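You operate a simulated robot arm through the tools that you are given. There is no shell and no other tool. Be economical: measure what you need, move in short steps, check, and stop when the job is done.

You run a simulated robot arm. Do the job below in one go: nothing can be reset, and whatever is moved stays where it is left.

Task
Put the blank tube that says "33 g" from the top of the steel table on top of the clear bath jug and the blank tube marked "48 g" on the top of the pass box. Put the ice pack on the top of the steel table away in the inside of the steel pack tray. Put the tube carton on the top of the steel table away on the top of the low shelf under the island. Open the fridge door, take the deep dish that says "18" from the top of the steel table and put it on the top shelf of the fridge, then shut the door. Take the tube that says "239" from the top of the steel table and leave it on top of the brown carton there. Fetch the white-cap bottle marked "67" from the top of the steel table and stand it on the top of the bench under the window. Put the intake bottle that says "756" from the top of the island by the mixer on top of the narrow white carton there and the intake bottle labelled "641" on the low shelf over the brown drawers. Take the sample bottle from the top of the island by the mixer and leave it on top of the white ball of paper. Fetch the red-band beaker that says "83" from the top of the bench under the window and stand it on the bench before the computer. Put the black hand scanner on the top of the bench under the window away on the top of the warm box. The order is free. Set down upright: blank tube, tube carton, tube, white-cap bottle, intake bottle, sample bottle, red-band beaker.

It is judged by the outcome, as a careful person would: the job done as asked, and still so three seconds after it is handed in. It fails if anything else is knocked over, pushed out of place, dropped, spilled or broken. Lids that push on must go on centred and level and be pressed home; caps that screw on are set level and turned clockwise until they are tight.

Robot
A 7-joint arm with a two-finger parallel gripper on a trunk, on a base that drives. Base frame: it is fixed to the floor where the robot stands at the start and does not move with it; the origin is under the middle of the robot, x ahead of it, y to its left, z up; the surface under the hand at the start is at about z = 0.85. Units: m, rad, N and s.
With the tool pointing down near the work surface it reaches from about 0.46 to 0.92 m from the robot's upright axis, wherever it stands. Its first joint turns from -2.007 to 2.007 rad. Places, roughly: ball of paper (6x6x6 cm) [-1, -1.3, 0.9]; bath jug [0.25, 0, 1]; bench before the computer (20x12 cm) [-3.74, -3.32, 0.84]; black hand scanner (6x6x16 cm) [-1.9, -4.3, 0.9]; blank tube [0.5, 0, 1]; carton [0.5, -0.5, 1]; deep dish [0.5, -0.5, 0.75]; fridge door [0.3, -3.9, 1.3]; ice pack [0.5, 0.25, 1]; inside of the steel pack tray (22x15 cm) [0.36, -4.38, 0.86]; intake bottle [-1, -1.25, 1]; low shelf over the brown drawers [-3.6, -3.6, 0.4]; narrow white carton [-1, -1.25, 1]; red-band beaker [-2, -4.25, 1]; sample bottle [-1, -1.5, 1]; top of the bench under the window (20x72 cm) [-1.96, -4.3, 0.84]; top of the low shelf under the island [-1.1, -1.3, 0.1]; top of the pass box [0.4, -1.7, 1.2]; top of the warm box (26x22 cm) [-3.56, -0.64, 1.14]; top shelf of the fridge [0.5, -3.9, 1.4]; tube [0.5, -0.25, 1]; tube carton [0.5, 0, 1]; white-cap bottle [0.5, -0.5, 1]. Payload 3.91 kg.
Tool frame: the origin (TCP) lies between the finger pads and is the grasp point; the fingertips stand 0.03 m ahead of it; z points along the fingers, y is the line along which they close. The gripper opens to 0.11 m. The fingers are 0.02 m wide and 0.01 m thick; the gripper's body (0.048 by 0.112 m) begins 0.055 m behind the TCP.
Orientation is that of the tool frame in the base frame, as a unit quaternion [x, y, z, w]. With the fingers straight down and closing along the base's y, the tool's x points along the base's -x, its y along +y and its z along -z.

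Tools
- The arm moves only by the tool step_arm. Its argument "deltas" is a list of rows, each a list of 7 numbers: the shift along the tool's x, y, z in units of 50 mm (1.0 is 50 mm), then the turn, a rotation vector about the tool's x, y, z in units of 5 degrees (1.0 is 5 degrees), then the opening, from 0 (shut) to 1 (fully open). In form: [[tx, ty, tz, ax, ay, az, jaw], ...]. A call has 1 to 20 rows; each row shifts and turns the commanded pose from where the row before left it, along the tool's axes as they then stand. A call with a number of a shift or a turn outside -1 to 1 is refused whole. A row lasts 0.2 s, in which the tool goes at most 0.05 m and 0.15 rad; a call with a longer step from one row to the next is refused whole, and so is a gripper value outside its range. A pose out of reach is approached as far as the arm can. The call stops where the force on the tool passes 40 N (or 10 N more than at its start, if that is more) or the arm is blocked; 0.2 s more then pass. The fingers move at their own pace (about 0.153 m/s each) and stop on an object; they squeeze with about 39 N. The grip force told is the motor's: it shows also when the fingers shut on nothing. Time passes only in rows, and 0.2 s behind the last, so rows that do not move let the fingers close. The reply holds the time, the measured pose of the TCP, the force on the tool along the base axes, the opening and the grip force, in the units named above and with some noise, with the torque about the TCP (base axes, N m) and any sound that the robot's microphone picked up.
- Cameras (640 x 400 px; columns grow to the right, rows downward): "scene" is now at [0.2014, 0.1439, 1.239]; the picture's right is [-0.69, -0.72, -0.00], its down [-0.42, 0.40, -0.81] and it looks along [0.59, -0.56, -0.58] (base axes); focal length 214 px, centre (320, 200). "wrist" rides on the gripper at [0.072, 0.017, -0.103] in the tool frame; the picture's right is [-0.23, 0.97, 0.00], its down [-0.76, -0.18, -0.62] and it looks along [-0.61, -0.14, 0.78] (tool axes); focal length 222 px, centre (320, 200). There is no depth. A picture from a camera that has moved, and an enlarged one, comes with that camera's place and axes in the base frame and with its lens.
- snapshot(camera): a new picture of that camera. The clock stands still meanwhile.
- lift_body(by): slides the trunk up (or, below 0, down) by that many m; the arm and the scene camera ride with it, the base frame stays. It gives what a move gives, with no picture.
- base_move(legs): drives the robot by 1 to 6 legs, each [ahead, left, turn to the left] in m, m and rad, along the robot's own axes; the way and the turn of a leg run together, so that a leg with both is an arc; at most 1.5 m and 3.142 rad a leg. The arm and the cameras ride along, it lands a little off, and it stops where it bumps. It gives what a move gives.
- aim_head(pan, tilt): turns the head with the scene camera to pan (to the left, within 1.396 rad either way) and tilt (down, from -0.506 to 1.204), counted from straight ahead of the robot. It gives what a move gives.
- close_up(camera, box): a new picture of the part [left, top, right, bottom] of that camera's present view, enlarged. The clock stands still meanwhile.
- job_done(): hands the job in; it is judged then, once.

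Go step by step. Nothing tells you exact positions but the pictures and the camera data: compare them with the known pose of the tool, close in by small moves and look again before you grip or let go. The budget is 588 turns and 360 pictures, counting those below and the enlarged ones. Unless the task says otherwise, let go and move clear before handing in.

The tools are called after ">>>" as a command line: name --pt "numbers of a row" for each row, then --argument value for the rest, lists and objects as JSON in quotes. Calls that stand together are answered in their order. step_arm: Moves the arm, as the interface text tells. Its arguments: {"type":"object","properties":{"deltas":{"type":"array","items":{"type":"array","items":{"type":"number"}}}},"required":["deltas"]} The other tools are called the same way: lift_body (by) slides the trunk up or down; base_move (legs) drives the base; aim_head (pan, tilt) turns the head that bears the scene camera; snapshot (camera) takes a picture; close_up (camera, box) takes an enlarged picture of a part of a camera's view; job_done () hands the job in.

At the start:

```text
time_s: 0.0
tcp_pos: [0.3727, -0.4115, 1.1913]
ee_rot: [-0.001, 1.0, 0.0, 0.001]
wrist_force: [0.0, 0.4, 0.3]
moment: [0.06, -0.02, -0.02]
gripper_width: 0.1099
finger_force: 0.0
trunk travel left (down, up): [-0.575, 0.415]
robot x, y, heading: [0.0007, -0.0004, -0.001]
head pan, tilt: [-0.766, 0.62]
```

scene: 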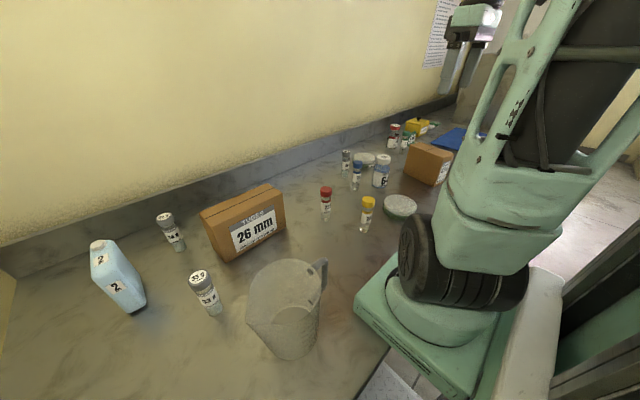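
wrist: 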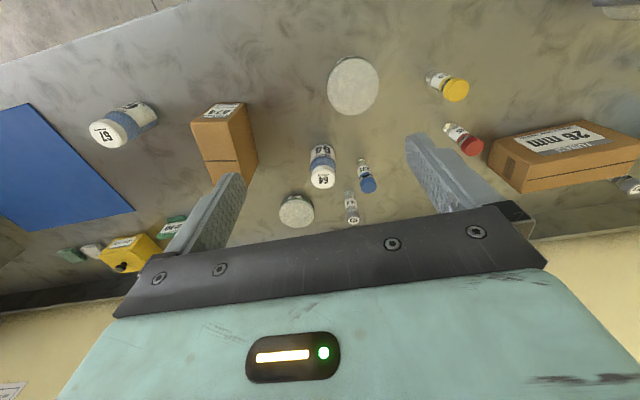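

I see the steel table with blank tubes, a tube carton "26 mm", the ice pack, the jug and more vials. I'll look closer to read the labels.

>>> close_up --camera "scene" --box '[60, 160, 340, 340]'

>>> close_up --camera "scene" --box '[310, 100, 490, 240]'

>>> close_up --camera "wrist" --box '[60, 40, 640, 290]'

```text
2.22 times, centred on (200, 250) of scene
camera zoom: at [0.2014, 0.1439, 1.239], right [-0.69, -0.72, 0.0], down [-0.42, 0.4, -0.81], along [0.59, -0.56, -0.58], focal length 477 px, centre (587, 89)
```

zoom: 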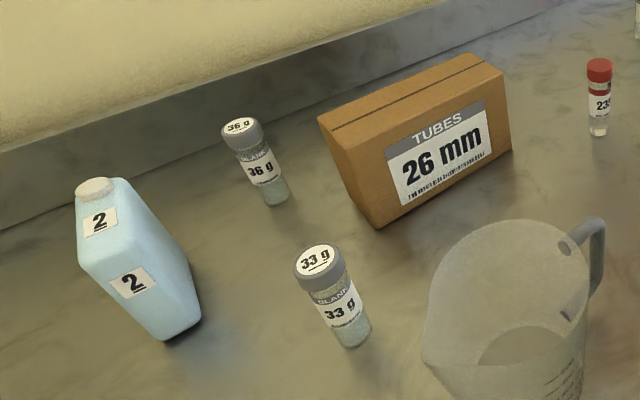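

```text
2.86 times, centred on (400, 170) of scene
camera zoom: at [0.2014, 0.1439, 1.239], right [-0.69, -0.72, 0.0], down [-0.42, 0.4, -0.81], along [0.59, -0.56, -0.58], focal length 613 px, centre (91, 286)
```

zoom: 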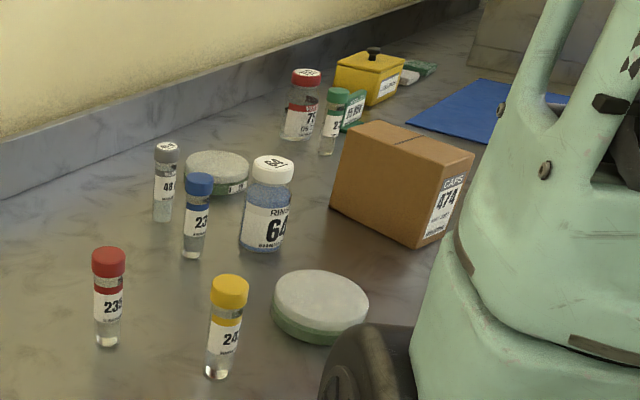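

```text
1.10 times, centred on (350, 165) of wrist
camera zoom: at [0.2991, -0.3933, 1.2953], right [0.23, 0.97, 0.0], down [0.76, -0.18, 0.62], along [0.61, -0.14, -0.78], focal length 245 px, centre (287, 239)
```

zoom: 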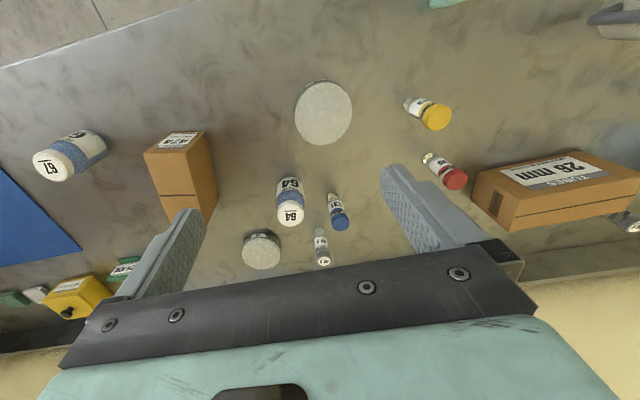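

The tubes look alike (23x), so I zoom in further to read them.

>>> close_up --camera "scene" --box '[310, 180, 384, 236]'

>>> close_up --camera "scene" --box '[335, 140, 399, 180]'

>>> close_up --camera "scene" --box '[380, 110, 444, 150]'

>>> close_up --camera "wrist" --box '[280, 140, 400, 230]'

```text
7.14 times, centred on (347, 208) of scene
camera zoom: at [0.2014, 0.1439, 1.239], right [-0.69, -0.72, 0.0], down [-0.42, 0.4, -0.81], along [0.59, -0.56, -0.58], focal length 1532 px, centre (127, 143)
```

zoom: 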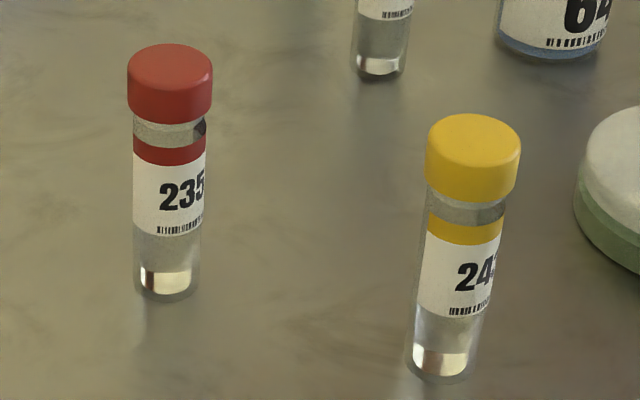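

```text
10.00 times, centred on (367, 160) of scene
camera zoom: at [0.2014, 0.1439, 1.239], right [-0.69, -0.72, 0.0], down [-0.42, 0.4, -0.81], along [0.59, -0.56, -0.58], focal length 2145 px, centre (-150, 600)
```

zoom: 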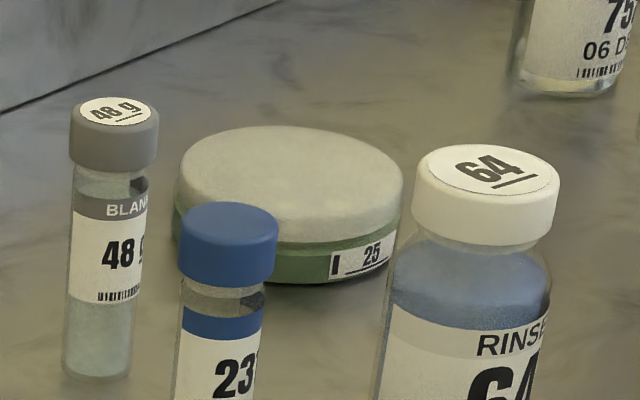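

```text
10.00 times, centred on (412, 130) of scene
camera zoom: at [0.2014, 0.1439, 1.239], right [-0.69, -0.72, 0.0], down [-0.42, 0.4, -0.81], along [0.59, -0.56, -0.58], focal length 2145 px, centre (-600, 900)
```

zoom: 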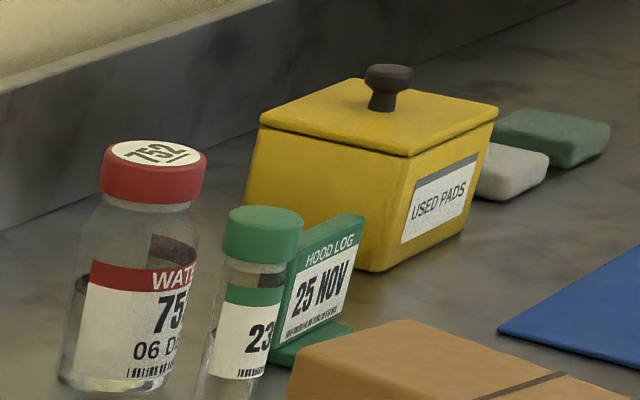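

```text
4.44 times, centred on (340, 185) of wrist
camera zoom: at [0.2991, -0.3933, 1.2953], right [0.23, 0.97, 0.0], down [0.76, -0.18, 0.62], along [0.61, -0.14, -0.78], focal length 987 px, centre (231, 267)
```

zoom: 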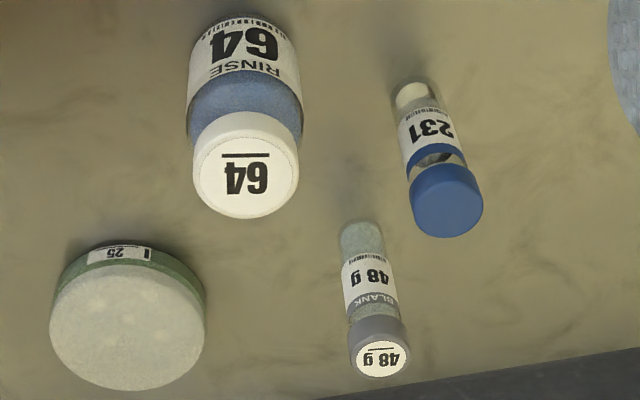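

Red is 235, blue 231, so green is probably 239; I need to check it, the near dish's label, and the jug. I'll aim the head and look around the table.

>>> close_up --camera "scene" --box '[230, 240, 350, 370]'

>>> close_up --camera "wrist" --box '[60, 80, 280, 290]'

>>> aim_head --pan 0.0 --tilt 0.7

>>> snapshot --camera "scene"

```text
3.08 times, centred on (290, 305) of scene
camera zoom: at [0.2014, 0.1439, 1.239], right [-0.69, -0.72, 0.0], down [-0.42, 0.4, -0.81], along [0.59, -0.56, -0.58], focal length 660 px, centre (412, -123)
```

zoom: 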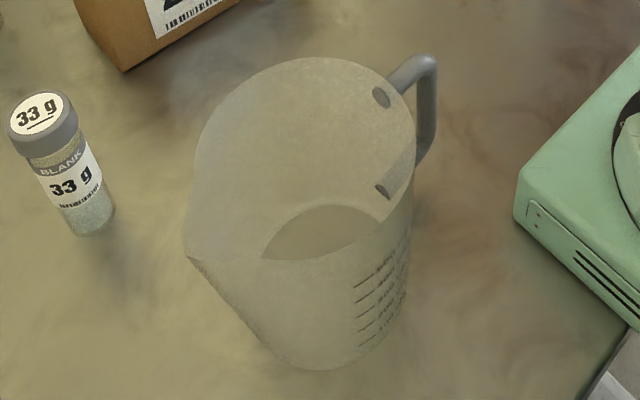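

```text
1.90 times, centred on (170, 185) of wrist
camera zoom: at [0.2991, -0.3933, 1.2953], right [0.23, 0.97, 0.0], down [0.76, -0.18, 0.62], along [0.61, -0.14, -0.78], focal length 423 px, centre (606, 229)
```

zoom: 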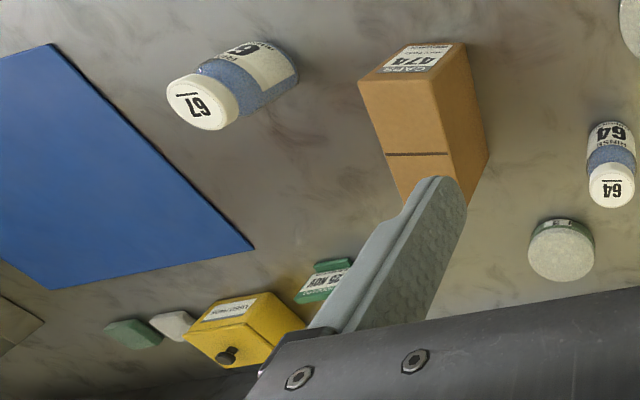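

```text
time_s: 1.1
tcp_pos: [0.3723, -0.4124, 1.1907]
ee_rot: [-0.001, 1.0, 0.0, 0.0]
wrist_force: [0.8, 0.5, 0.3]
moment: [0.02, 0.02, 0.0]
gripper_width: 0.1101
finger_force: 0.1
trunk travel left (down, up): [-0.575, 0.415]
robot x, y, heading: [0.0056, 0.0007, -0.001]
head pan, tilt: [0.0, 0.7]
```

```text
348 pictures are left
camera scene: at [0.2231, 0.2047, 1.232], right [0.0, -1.0, 0.0], down [-0.64, 0.0, -0.77], along [0.77, 0.0, -0.64], focal length 214 px, centre (320, 200)
```

scene: 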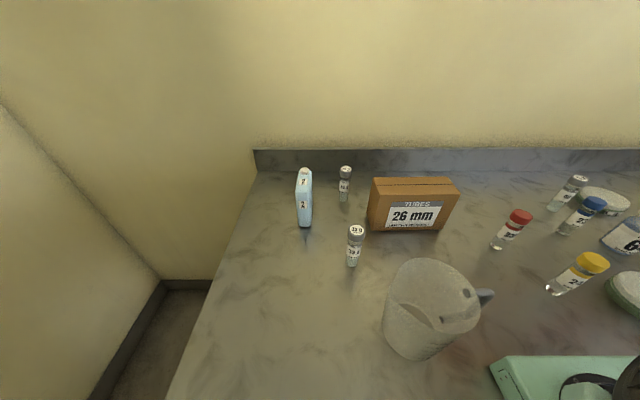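

>>> close_up --camera "scene" --box '[370, 240, 510, 370]'

>>> aim_head --pan -1.3 --tilt 0.5

>>> snapshot --camera "scene"

```text
3.08 times, centred on (440, 305) of scene
camera zoom: at [0.2231, 0.2047, 1.232], right [0.0, -1.0, 0.0], down [-0.64, 0.0, -0.77], along [0.77, 0.0, -0.64], focal length 660 px, centre (-49, -123)
```

zoom: 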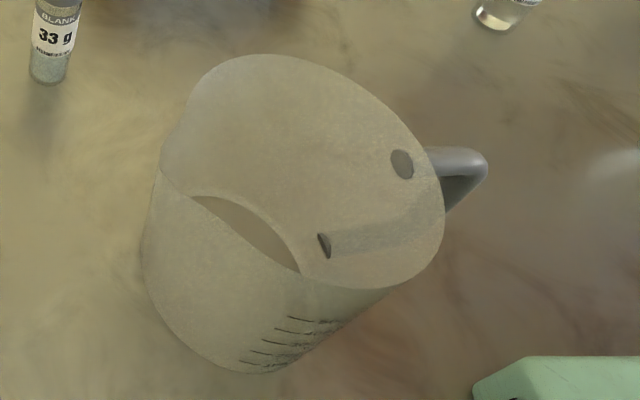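

```text
time_s: 2.6
tcp_pos: [0.3734, -0.4116, 1.1906]
ee_rot: [0.0, 1.0, 0.0, 0.0]
wrist_force: [0.1, -0.1, -0.9]
moment: [-0.01, 0.01, -0.01]
gripper_width: 0.1098
finger_force: 0.1
trunk travel left (down, up): [-0.575, 0.415]
robot x, y, heading: [-0.0014, -0.0019, -0.001]
head pan, tilt: [-1.3, 0.499]
```

```text
346 pictures are left
camera scene: at [0.1625, 0.1171, 1.2497], right [-0.96, -0.27, 0.0], down [-0.13, 0.46, -0.88], along [0.24, -0.85, -0.48], focal length 214 px, centre (320, 200)
```

scene: 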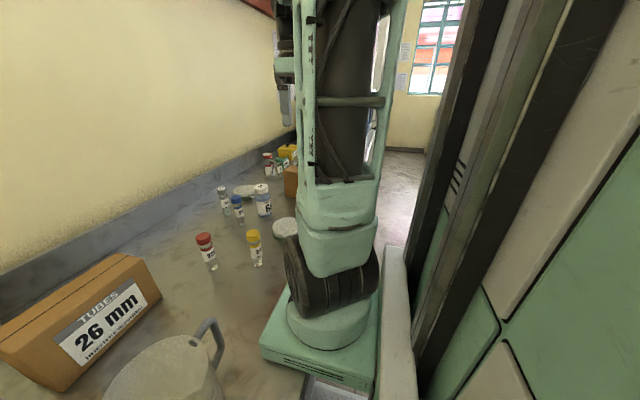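

The jug appears to be open with a spout. I'll back the base 0.2 m for reach and look at it from above with the wrist camera.

>>> base_move --legs '[[-0.2, 0, 0]]'

>>> aim_head --pan 0.0 --tilt 0.75

>>> step_arm --pt "0 1 0 0 0 0 1" --pt "0 1 0 0 0 0 1" --pt "0 1 0 0 0 0 1" --pt "0 1 0 0 0 0 1" --pt "0 1 0 0 0 0 1" --pt "0 1 0 0 0 0 1" --pt "0 1 0 0 0 0 1" --pt "0 1 0 0 0 0 1" --pt "0 1 0 0 0 0 1" --pt "0 0 0 0 0 0 1"

>>> snapshot --camera "wrist"

>>> snapshot --camera "scene"

```text
time_s: 4.2
tcp_pos: [0.1708, -0.413, 1.1912]
ee_rot: [0.001, 1.0, 0.0, 0.0]
wrist_force: [-0.2, -0.4, 0.3]
moment: [0.0, 0.03, 0.03]
gripper_width: 0.1099
finger_force: 0.1
trunk travel left (down, up): [-0.575, 0.415]
robot x, y, heading: [-0.2009, 0.0001, -0.002]
head pan, tilt: [-1.3, 0.499]
```

```text
time_s: 5.7
tcp_pos: [0.1714, -0.4134, 1.1906]
ee_rot: [0.001, 1.0, 0.0, -0.001]
wrist_force: [0.6, -0.1, -0.8]
moment: [-0.05, -0.01, 0.01]
gripper_width: 0.1099
finger_force: 0.1
trunk travel left (down, up): [-0.575, 0.415]
robot x, y, heading: [-0.2015, 0.0037, -0.004]
head pan, tilt: [0.0, 0.75]
```

```text
time_s: 7.8
tcp_pos: [0.2721, -0.1334, 1.1035]
ee_rot: [0.002, 1.0, -0.001, 0.0]
wrist_force: [0.0, 1.0, 0.7]
moment: [-0.02, -0.02, -0.01]
gripper_width: 0.1098
finger_force: 0.0
out of reach, approached as far as the arm can: row 2, 3, 4, 5, 6, 7, 8, 9
trunk travel left (down, up): [-0.575, 0.415]
robot x, y, heading: [-0.2054, -0.0029, -0.005]
head pan, tilt: [0.0, 0.75]
```

```text
345 pictures are left
camera wrist: at [0.1993, -0.1157, 1.2084], right [0.23, 0.97, 0.0], down [0.76, -0.18, 0.62], along [0.61, -0.14, -0.78], focal length 222 px, centre (320, 200)
```

wrist: 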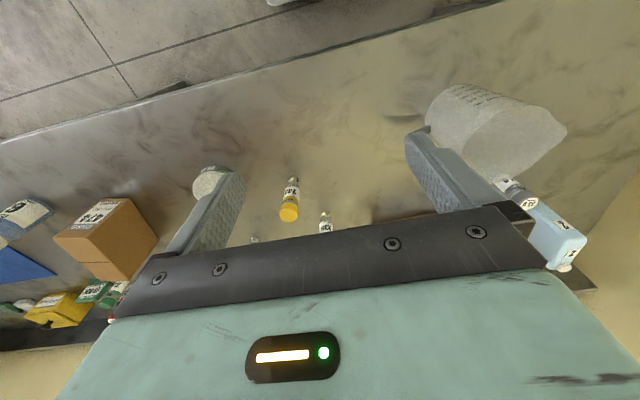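

```text
344 pictures are left
camera scene: at [0.0207, 0.2044, 1.2276], right [0.0, -1.0, 0.0], down [-0.68, 0.0, -0.73], along [0.73, 0.0, -0.68], focal length 214 px, centre (320, 200)
```

scene: 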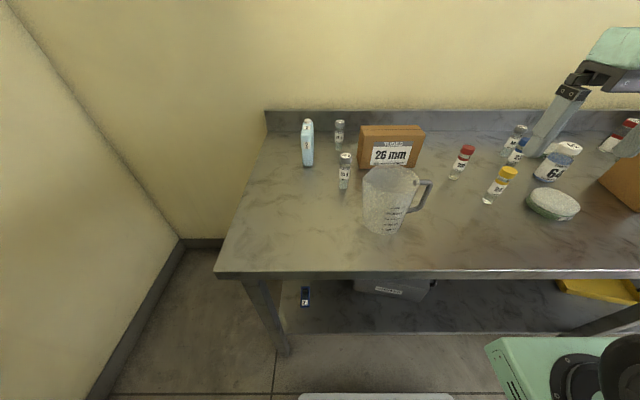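

>>> close_up --camera "wrist" --box '[400, 60, 620, 280]'

>>> close_up --camera "scene" --box '[340, 110, 450, 250]'

>>> close_up --camera "scene" --box '[430, 100, 640, 240]'

```text
1.82 times, centred on (510, 170) of wrist
camera zoom: at [0.1993, -0.1157, 1.2084], right [0.23, 0.97, 0.0], down [0.76, -0.18, 0.62], along [0.61, -0.14, -0.78], focal length 404 px, centre (-26, 254)
```

zoom: 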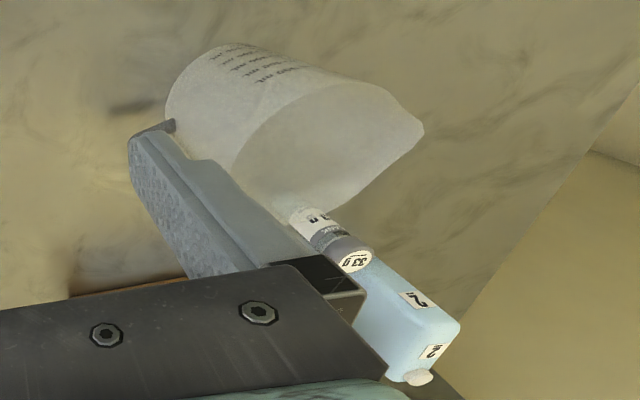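

```text
2.86 times, centred on (395, 180) of scene
camera zoom: at [0.0207, 0.2044, 1.2276], right [0.0, -1.0, 0.0], down [-0.68, 0.0, -0.73], along [0.73, 0.0, -0.68], focal length 613 px, centre (106, 257)
```

zoom: 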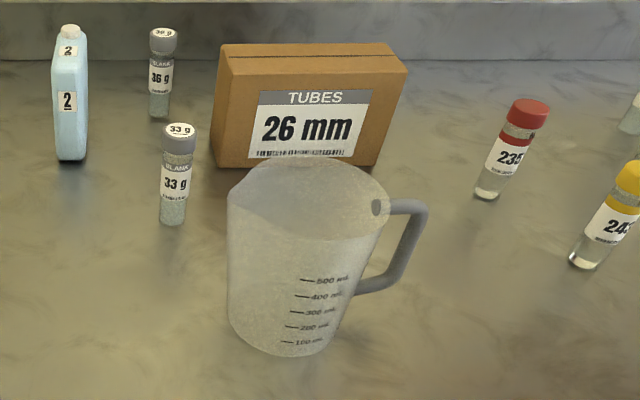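

```text
2.86 times, centred on (535, 170) of scene
camera zoom: at [0.0207, 0.2044, 1.2276], right [0.0, -1.0, 0.0], down [-0.68, 0.0, -0.73], along [0.73, 0.0, -0.68], focal length 613 px, centre (-294, 286)
```

zoom: 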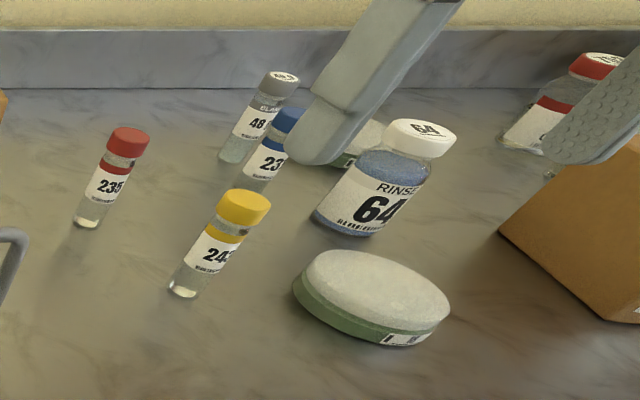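

>>> close_up --camera "scene" --box '[535, 205, 589, 239]'

>>> close_up --camera "scene" --box '[250, 100, 450, 240]'

```text
11.76 times, centred on (562, 222) of scene
camera zoom: at [0.0207, 0.2044, 1.2276], right [0.0, -1.0, 0.0], down [-0.68, 0.0, -0.73], along [0.73, 0.0, -0.68], focal length 2523 px, centre (-2527, -59)
```

zoom: 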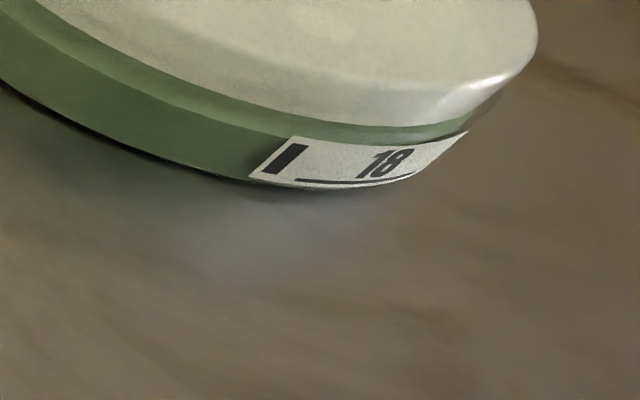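

```text
2.86 times, centred on (350, 170) of scene
camera zoom: at [0.0207, 0.2044, 1.2276], right [0.0, -1.0, 0.0], down [-0.68, 0.0, -0.73], along [0.73, 0.0, -0.68], focal length 613 px, centre (234, 286)
```

zoom: 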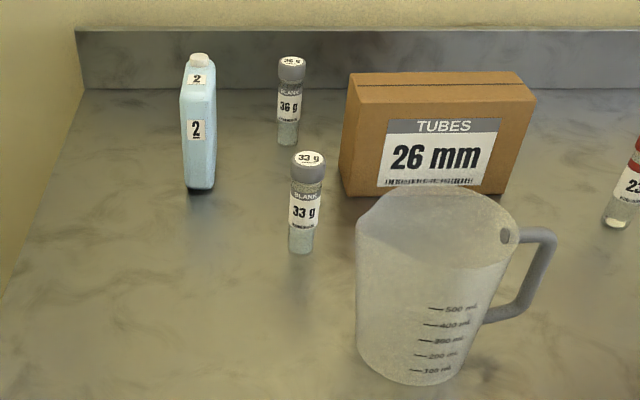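

The near dish reads "18", and the jug is an open upright beaker about 12 cm high at roughly (0.36, 0.065). The 33 g tube is at about (0.482, 0.14), top near 0.95; I'll move above it.

>>> step_arm --pt "-0.6 0.78 0 0 0 0 0.6" --pt "-0.6 0.78 0 0 0 0 0.6" --pt "-0.6 0.78 0 0 0 0 0.6" --pt "-0.6 0.78 0 0 0 0 0.6" --pt "-0.6 0.78 0 0 0 0 0.6" --pt "-0.6 0.78 0 0 0 0 0.6" --pt "-0.6 0.78 0 0 0 0 0.6" --pt "0 0 0 0 0 0 0.6"

>>> snapshot --camera "wrist"

>>> snapshot --camera "scene"

```text
time_s: 9.7
tcp_pos: [0.4842, 0.1423, 1.1042]
ee_rot: [0.001, 1.0, 0.0, 0.001]
wrist_force: [-0.8, 0.1, -0.6]
moment: [-0.01, -0.03, 0.01]
gripper_width: 0.0658
finger_force: 0.0
trunk travel left (down, up): [-0.575, 0.415]
robot x, y, heading: [-0.1984, 0.0011, -0.001]
head pan, tilt: [0.0, 0.75]
```

```text
338 pictures are left
camera wrist: at [0.4112, 0.1602, 1.2082], right [0.23, 0.97, 0.0], down [0.76, -0.18, 0.62], along [0.61, -0.14, -0.78], focal length 222 px, centre (320, 200)
```

wrist: 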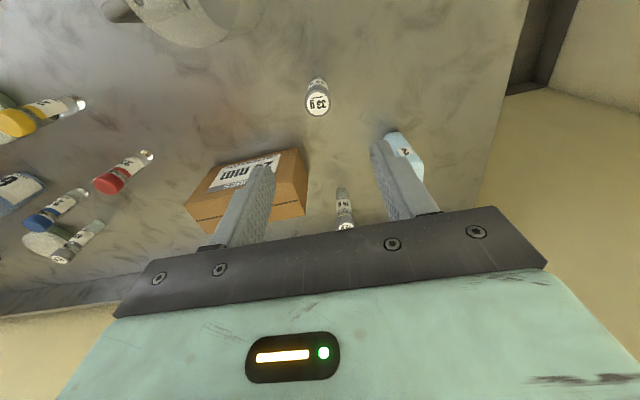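

```text
337 pictures are left
camera scene: at [0.0206, 0.2045, 1.2276], right [0.0, -1.0, 0.0], down [-0.68, 0.0, -0.73], along [0.73, 0.0, -0.68], focal length 214 px, centre (320, 200)
```

scene: 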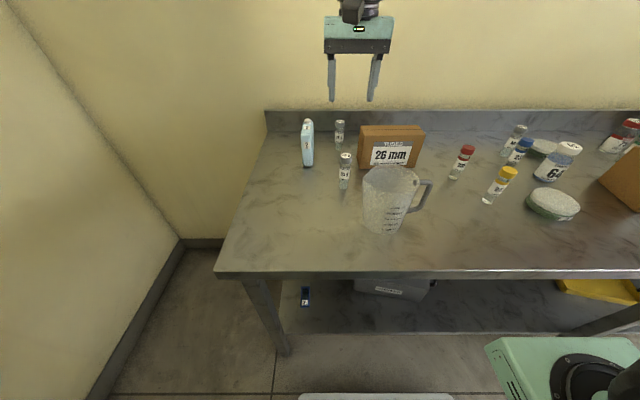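

Both cameras agree on (0.480, 0.140). I descend and grip.

>>> step_arm --pt "0.08 -0.04 0.9 0 0 0 0.6" --pt "0 0 0.9 0 0 0 0.6" --pt "0 0 0.9 0 0 0 0.6" --pt "0 0 0.8 0 0 0 0.6" --pt "0 0 0 0 0 0 0.6"

>>> snapshot --camera "wrist"

```text
time_s: 10.8
tcp_pos: [0.4802, 0.1362, 0.9302]
ee_rot: [0.001, 1.0, 0.001, 0.0]
wrist_force: [-0.6, -0.6, -0.5]
moment: [0.01, 0.0, 0.0]
gripper_width: 0.0659
finger_force: 0.0
trunk travel left (down, up): [-0.575, 0.415]
robot x, y, heading: [-0.2034, -0.0007, 0.001]
head pan, tilt: [0.0, 0.75]
```

```text
336 pictures are left
camera wrist: at [0.407, 0.1551, 1.0334], right [0.23, 0.97, 0.0], down [0.76, -0.18, 0.62], along [0.61, -0.14, -0.78], focal length 222 px, centre (320, 200)
```

wrist: 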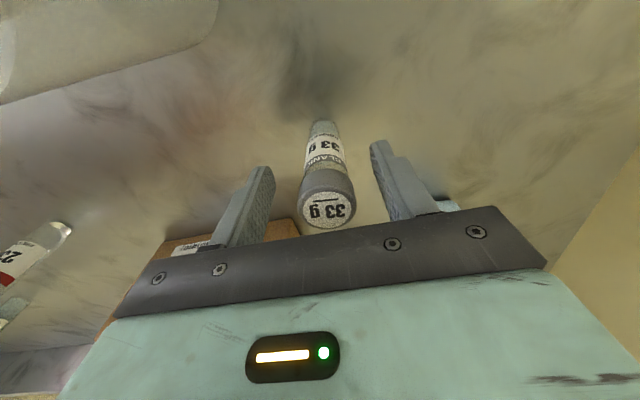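

>>> step_arm --pt "0 0.1 0 0 0 0 0.6" --pt "0 0 0 0 0 0 0.15" --pt "0 0 0 0 0 0 0.15" --pt "0 0 0 0 0 0 0.15"

```text
time_s: 11.8
tcp_pos: [0.4799, 0.1422, 0.9301]
ee_rot: [0.0, 1.0, 0.0, 0.0]
wrist_force: [0.5, -0.4, 1.0]
moment: [0.0, -0.01, -0.01]
gripper_width: 0.0282
finger_force: 38.2
trunk travel left (down, up): [-0.575, 0.415]
robot x, y, heading: [-0.198, 0.0044, -0.007]
head pan, tilt: [0.0, 0.75]
```

Gripped. Lift and go above the jug.

>>> step_arm --pt "0 0 -0.9 0 0 0 0.15" --pt "0 0 -0.9 0 0 0 0.15" --pt "0 0 -0.9 0 0 0 0.15" --pt "0 0 -0.7 0 0 0 0.15" --pt "0.8 -0.5 0 0 0 0 0.15" --pt "0.8 -0.5 0 0 0 0 0.15" --pt "0.8 -0.5 0 0 0 0 0.15" --pt "0 0 0 0 0 0 0.15"

>>> snapshot --camera "scene"

>>> close_up --camera "scene" --box '[320, 60, 480, 260]'

>>> snapshot --camera "wrist"

```text
time_s: 13.7
tcp_pos: [0.3593, 0.0675, 1.0988]
ee_rot: [0.001, 1.0, 0.0, 0.0]
wrist_force: [0.7, 0.5, 0.5]
moment: [-0.02, 0.03, 0.02]
gripper_width: 0.0282
finger_force: 39.2
trunk travel left (down, up): [-0.575, 0.415]
robot x, y, heading: [-0.1996, 0.0007, -0.002]
head pan, tilt: [0.0, 0.75]
```

```text
335 pictures are left
camera scene: at [0.0208, 0.2045, 1.2276], right [0.0, -1.0, 0.0], down [-0.68, 0.0, -0.73], along [0.73, 0.0, -0.68], focal length 214 px, centre (320, 200)
```

scene: 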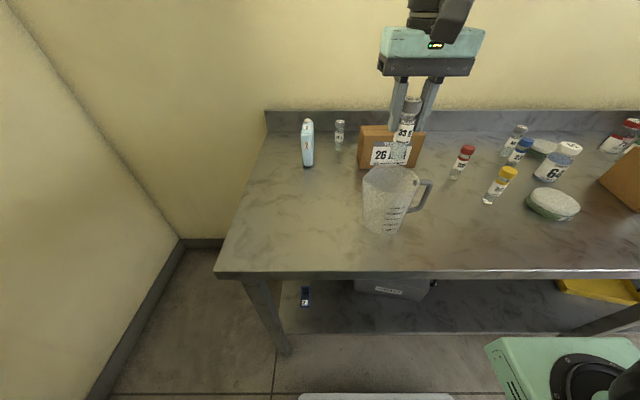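

```text
2.00 times, centred on (400, 160) of scene
camera zoom: at [0.0208, 0.2045, 1.2276], right [0.0, -1.0, 0.0], down [-0.68, 0.0, -0.73], along [0.73, 0.0, -0.68], focal length 429 px, centre (160, 280)
```

zoom: 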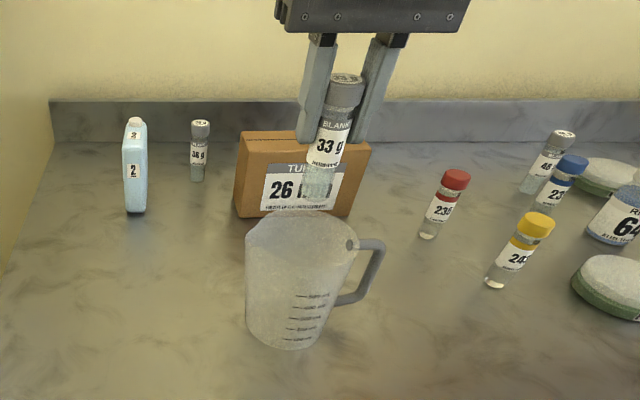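

```text
333 pictures are left
camera wrist: at [0.2864, 0.0851, 1.2026], right [0.23, 0.97, 0.0], down [0.76, -0.18, 0.62], along [0.61, -0.14, -0.78], focal length 222 px, centre (320, 200)
```

wrist: 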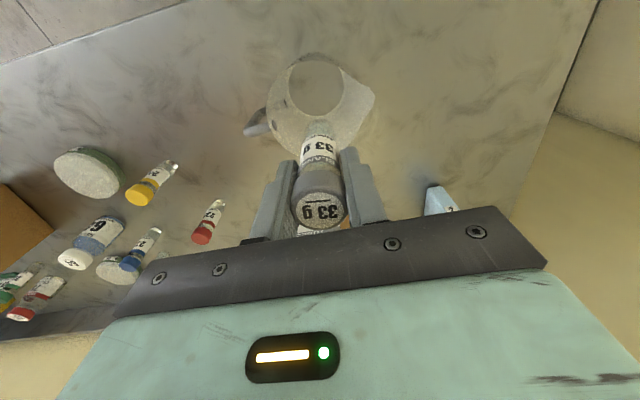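

The jug is truly open; its floor disc shows at (0.357, 0.064). I lower slowly, feeling for contact at the rim height first.

>>> step_arm --pt "0.04 -0.05 0.4 0 0 0 0.15" --pt "0 0 0.4 0 0 0 0.15" --pt "0 0 0.1 0 0 0 0.15" --pt "0 0 0.1 0 0 0 0.15" --pt "0 0 0.1 0 0 0 0.15"

>>> step_arm --pt "0 0 0.1 0 0 0 0.15" --pt "0 0 0.1 0 0 0 0.15" --pt "0 0 0.1 0 0 0 0.15"

>>> close_up --camera "scene" --box '[340, 60, 460, 260]'

```text
time_s: 14.7
tcp_pos: [0.3574, 0.0649, 1.0552]
ee_rot: [0.001, 1.0, 0.002, 0.006]
wrist_force: [-5.3, -3.1, 21.6]
moment: [-0.35, 0.54, 0.02]
gripper_width: 0.0282
finger_force: 38.7
trunk travel left (down, up): [-0.575, 0.415]
robot x, y, heading: [-0.1998, 0.0049, 0.003]
head pan, tilt: [0.0, 0.75]
stopped in row 5: the force on the tool passed its limit at 46 N (the readings are from after the stop); the commanded pose is now the measured one
```

```text
time_s: 15.1
tcp_pos: [0.3587, 0.0657, 1.0542]
ee_rot: [0.001, 1.0, 0.003, 0.007]
wrist_force: [-6.6, -3.6, 22.3]
moment: [-0.24, 0.61, 0.01]
gripper_width: 0.0283
finger_force: 38.7
trunk travel left (down, up): [-0.575, 0.415]
robot x, y, heading: [-0.2021, 0.0009, -0.004]
head pan, tilt: [0.0, 0.75]
stopped in row 1: the force on the tool passed its limit at 46 N (the readings are from after the stop); the commanded pose is now the measured one
```

```text
2.00 times, centred on (400, 160) of scene
camera zoom: at [0.0197, 0.2042, 1.2278], right [0.0, -1.0, 0.0], down [-0.68, 0.0, -0.73], along [0.73, 0.0, -0.68], focal length 429 px, centre (160, 280)
```

zoom: 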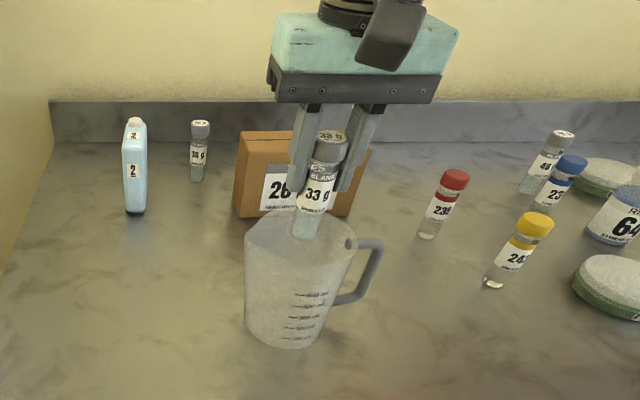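

There is contact at rim height: the jug top carries as a solid surface. I'll ease off, level the tube, and set it there.

>>> step_arm --pt "0 0 -0.08 0.07 0.16 0 0.15" --pt "0 0 0 0 0 0 0.15"

```text
time_s: 15.7
tcp_pos: [0.3607, 0.0658, 1.0562]
ee_rot: [0.0, 1.0, 0.0, -0.001]
wrist_force: [-0.5, -0.3, -0.1]
moment: [0.0, 0.0, -0.01]
gripper_width: 0.028
finger_force: 38.7
trunk travel left (down, up): [-0.575, 0.415]
robot x, y, heading: [-0.2028, 0.0012, -0.003]
head pan, tilt: [0.0, 0.75]
```

>>> step_arm --pt "0.03 0 0.02 0 0 0 0.15" --pt "0 0 0 0 0 0 0.15"

>>> close_up --camera "scene" --box '[350, 90, 430, 220]'

```text
time_s: 16.3
tcp_pos: [0.3573, 0.0657, 1.0559]
ee_rot: [0.001, 1.0, 0.0, -0.001]
wrist_force: [-0.8, 0.4, -0.6]
moment: [-0.02, -0.01, -0.03]
gripper_width: 0.0282
finger_force: 38.8
trunk travel left (down, up): [-0.575, 0.415]
robot x, y, heading: [-0.2005, -0.0017, -0.001]
head pan, tilt: [0.0, 0.75]
```

```text
3.08 times, centred on (390, 155) of scene
camera zoom: at [0.0207, 0.2044, 1.2276], right [0.0, -1.0, 0.0], down [-0.68, 0.0, -0.73], along [0.73, 0.0, -0.68], focal length 660 px, centre (105, 338)
```

zoom: 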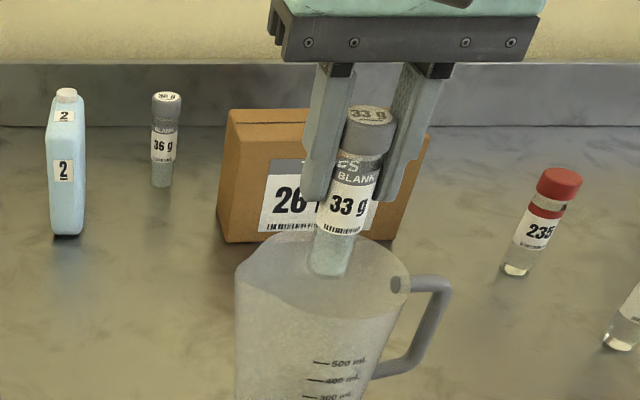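

>>> step_arm --pt "0 0 0.02 0 0 0 0.15" --pt "0 0 0 0 0 0 0.15"

```text
time_s: 16.9
tcp_pos: [0.3573, 0.0651, 1.0547]
ee_rot: [0.002, 1.0, 0.0, -0.001]
wrist_force: [-0.5, 0.0, -0.1]
moment: [0.01, 0.02, 0.04]
gripper_width: 0.0283
finger_force: 39.1
trunk travel left (down, up): [-0.575, 0.415]
robot x, y, heading: [-0.2026, 0.0012, 0.001]
head pan, tilt: [0.0, 0.75]
```

>>> step_arm --pt "0 0 0.02 0 0 0 0.15" --pt "0 0 0 0 0 0 0.15"

```text
time_s: 17.5
tcp_pos: [0.3578, 0.0659, 1.055]
ee_rot: [0.001, 1.0, 0.0, 0.0]
wrist_force: [-0.7, 0.2, 10.2]
moment: [-0.01, 0.0, 0.02]
gripper_width: 0.0282
finger_force: 38.4
trunk travel left (down, up): [-0.575, 0.415]
robot x, y, heading: [-0.201, -0.0029, -0.004]
head pan, tilt: [0.0, 0.75]
```

Contact at 10 N, level. Open and rise.

>>> step_arm --pt "0 0 0 0 0 0 0.5" --pt "0 0 0 0 0 0 0.5" --pt "0 0 -0.5 0 0 0 0.5" --pt "0 0 -0.9 0 0 0 0.5" --pt "0 0 -0.9 0 0 0 0.5" --pt "0 0 0 0 0 0 0.6"

>>> snapshot --camera "scene"

>>> snapshot --camera "wrist"

```text
time_s: 18.9
tcp_pos: [0.3571, 0.0648, 1.1702]
ee_rot: [0.001, 1.0, 0.0, -0.001]
wrist_force: [-0.4, -0.7, 0.3]
moment: [0.01, -0.01, -0.02]
gripper_width: 0.066
finger_force: 0.1
trunk travel left (down, up): [-0.575, 0.415]
robot x, y, heading: [-0.2011, 0.0029, -0.003]
head pan, tilt: [0.0, 0.75]
```

```text
330 pictures are left
camera scene: at [0.0206, 0.2044, 1.2276], right [0.0, -1.0, 0.0], down [-0.68, 0.0, -0.73], along [0.73, 0.0, -0.68], focal length 214 px, centre (320, 200)
```

scene: 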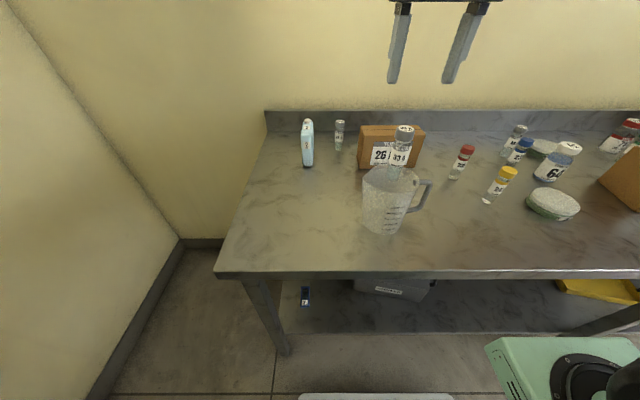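

```text
329 pictures are left
camera wrist: at [0.2841, 0.0836, 1.2741], right [0.23, 0.97, 0.0], down [0.76, -0.18, 0.62], along [0.61, -0.14, -0.78], focal length 222 px, centre (320, 200)
```

wrist: 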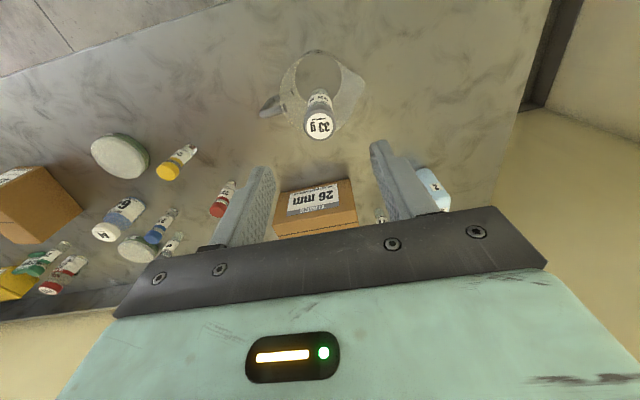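

The 33 g tube stands on the jug. Next I'll drive to the right along the table to deal with the green tube and brown carton; first a look to the right.

>>> aim_head --pan -1.35 --tilt 0.5

>>> snapshot --camera "scene"

```text
time_s: 20.4
tcp_pos: [0.3569, 0.0656, 1.1702]
ee_rot: [0.001, 1.0, 0.0, 0.0]
wrist_force: [-0.1, 0.1, 0.0]
moment: [-0.01, -0.02, 0.02]
gripper_width: 0.0659
finger_force: 0.2
trunk travel left (down, up): [-0.575, 0.415]
robot x, y, heading: [-0.2031, 0.0001, -0.002]
head pan, tilt: [-1.349, 0.499]
```

```text
328 pictures are left
camera scene: at [-0.0424, 0.1157, 1.2496], right [-0.98, -0.22, 0.0], down [-0.1, 0.47, -0.88], along [0.19, -0.86, -0.48], focal length 214 px, centre (320, 200)
```

scene: 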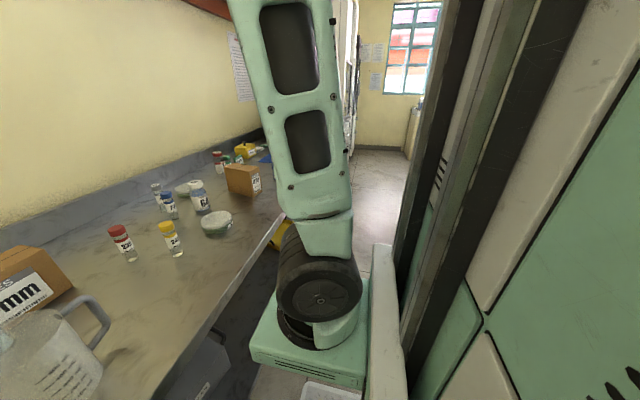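

>>> base_move --legs '[[0, -0.55, 0]]'

>>> aim_head --pan -0.3 --tilt 0.65

>>> snapshot --camera "scene"

>>> snapshot --camera "wrist"

```text
time_s: 23.6
tcp_pos: [0.3551, -0.488, 1.1692]
ee_rot: [0.005, 1.0, 0.001, -0.001]
wrist_force: [-0.4, 0.6, 0.2]
moment: [0.01, -0.04, -0.01]
gripper_width: 0.0659
finger_force: 0.1
trunk travel left (down, up): [-0.575, 0.415]
robot x, y, heading: [-0.2025, -0.5506, -0.009]
head pan, tilt: [-1.349, 0.499]
```

```text
time_s: 24.9
tcp_pos: [0.3549, -0.4878, 1.1707]
ee_rot: [0.005, 1.0, 0.0, -0.001]
wrist_force: [0.6, -0.5, 0.5]
moment: [0.01, 0.02, 0.02]
gripper_width: 0.0662
finger_force: 0.0
trunk travel left (down, up): [-0.575, 0.415]
robot x, y, heading: [-0.1992, -0.5503, -0.008]
head pan, tilt: [-0.3, 0.649]
```

```text
327 pictures are left
camera scene: at [0.0191, -0.3722, 1.2362], right [-0.3, -0.95, 0.0], down [-0.58, 0.18, -0.8], along [0.76, -0.24, -0.6], focal length 214 px, centre (320, 200)
```

scene: 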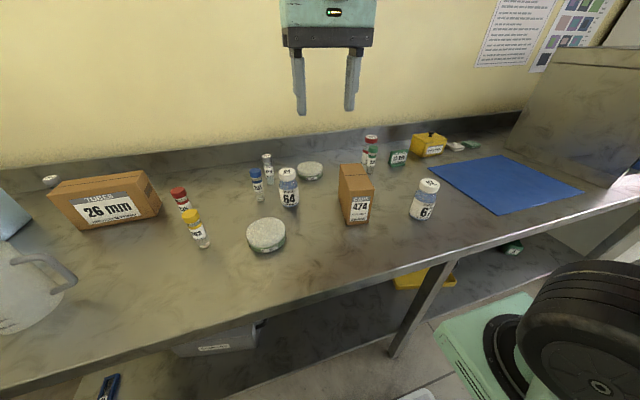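

```text
326 pictures are left
camera wrist: at [0.282, -0.4688, 1.2737], right [0.23, 0.97, 0.0], down [0.76, -0.18, 0.62], along [0.6, -0.15, -0.78], focal length 222 px, centre (320, 200)
```

wrist: 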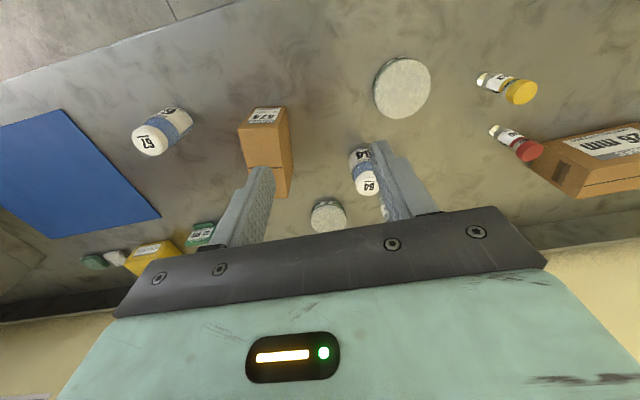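

>>> close_up --camera "scene" --box '[320, 120, 480, 240]'

>>> close_up --camera "scene" --box '[350, 128, 430, 178]'

>>> close_up --camera "scene" --box '[150, 140, 350, 265]'

```text
3.33 times, centred on (400, 180) of scene
camera zoom: at [0.0191, -0.3722, 1.2362], right [-0.3, -0.95, 0.0], down [-0.58, 0.18, -0.8], along [0.76, -0.24, -0.6], focal length 715 px, centre (53, 267)
```

zoom: 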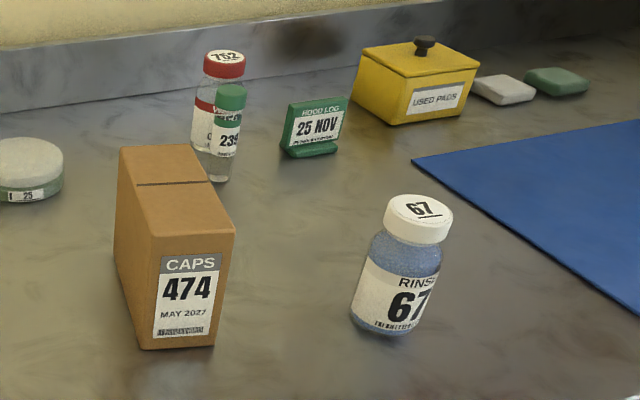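

```text
8.00 times, centred on (390, 153) of scene
camera zoom: at [0.0191, -0.3722, 1.2362], right [-0.3, -0.95, 0.0], down [-0.58, 0.18, -0.8], along [0.76, -0.24, -0.6], focal length 1716 px, centre (-240, 576)
```

zoom: 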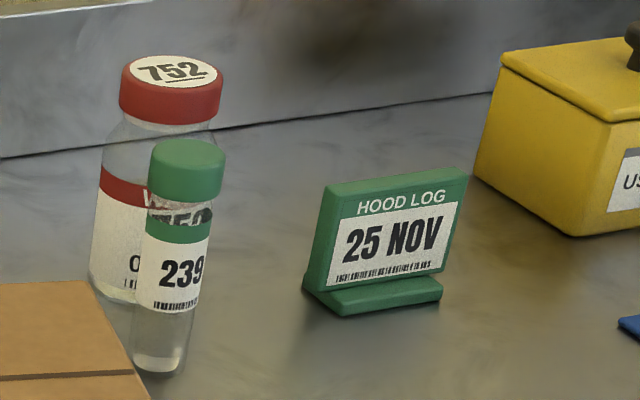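

```text
3.20 times, centred on (250, 202) of scene
camera zoom: at [0.0191, -0.3722, 1.2362], right [-0.3, -0.95, 0.0], down [-0.58, 0.18, -0.8], along [0.76, -0.24, -0.6], focal length 686 px, centre (544, 192)
```

zoom: 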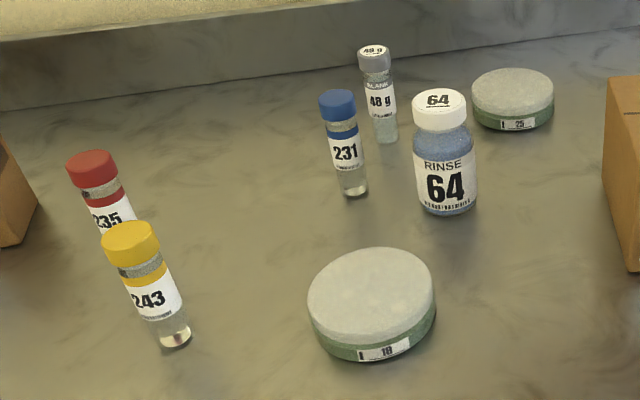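

Green is 239 at about (0.598, -0.742); the brown CAPS carton's top centre is at about (0.438, -0.602, 0.957). Moving above the tube.

>>> step_arm --pt "-0.61 -0.635 0.17 0 0 -0.1 0.5" --pt "-0.61 -0.635 0.17 0 0 0 0.5" --pt "-0.61 -0.635 0.17 0 0 0 0.5" --pt "-0.61 -0.635 0.17 0 0 0 0.5" --pt "-0.61 -0.635 0.17 0 0 0 0.5" --pt "-0.61 -0.635 0.17 0 0 0 0.5" --pt "-0.61 -0.635 0.17 0 0 0 0.5" --pt "-0.61 -0.635 0.17 0 0 0 0.5" --pt "0 0 0 0 0 0 0.5"

>>> snapshot --camera "wrist"

```text
time_s: 26.9
tcp_pos: [0.5977, -0.7398, 1.1035]
ee_rot: [0.001, 1.0, 0.0, -0.001]
wrist_force: [-0.5, 0.3, -0.2]
moment: [0.01, -0.03, -0.02]
gripper_width: 0.0548
finger_force: 0.0
trunk travel left (down, up): [-0.575, 0.415]
robot x, y, heading: [-0.2073, -0.5499, -0.012]
head pan, tilt: [-0.3, 0.649]
```

```text
322 pictures are left
camera wrist: at [0.5234, -0.7215, 1.2074], right [0.23, 0.97, 0.0], down [0.76, -0.18, 0.62], along [0.61, -0.14, -0.78], focal length 222 px, centre (320, 200)
```

wrist: 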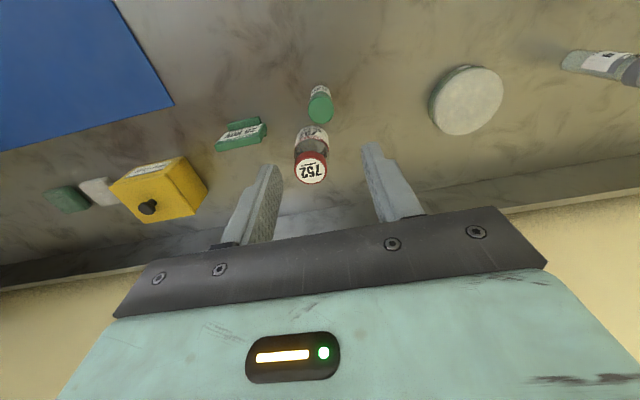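

>>> step_arm --pt "0 0 0.9 0 0 0 0.5" --pt "0 0 0.9 0 0 0 0.5" --pt "0 0 0.9 0 0 0 0.5" --pt "0 0 0.75 0 0 0 0.5" --pt "0 0 0 0 0 0 0.5"

>>> snapshot --camera "wrist"

```text
time_s: 28.1
tcp_pos: [0.5976, -0.7444, 0.9276]
ee_rot: [-0.001, 1.0, 0.0, -0.001]
wrist_force: [-0.6, -0.4, 0.4]
moment: [0.02, -0.01, -0.01]
gripper_width: 0.0548
finger_force: 0.1
trunk travel left (down, up): [-0.575, 0.415]
robot x, y, heading: [-0.2053, -0.5515, -0.007]
head pan, tilt: [-0.3, 0.649]
```

```text
321 pictures are left
camera wrist: at [0.5241, -0.7255, 1.0324], right [0.23, 0.97, 0.0], down [0.76, -0.18, 0.62], along [0.61, -0.14, -0.78], focal length 222 px, centre (320, 200)
```

wrist: 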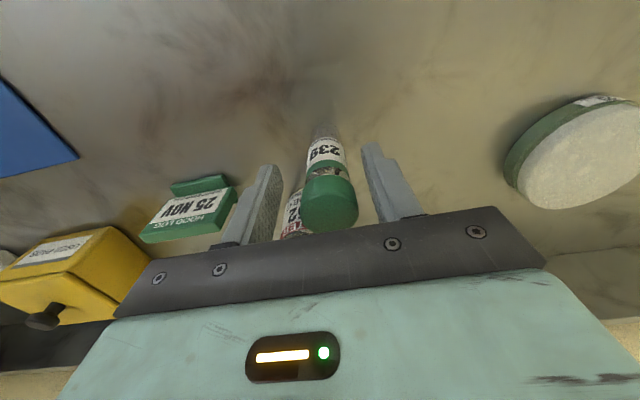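

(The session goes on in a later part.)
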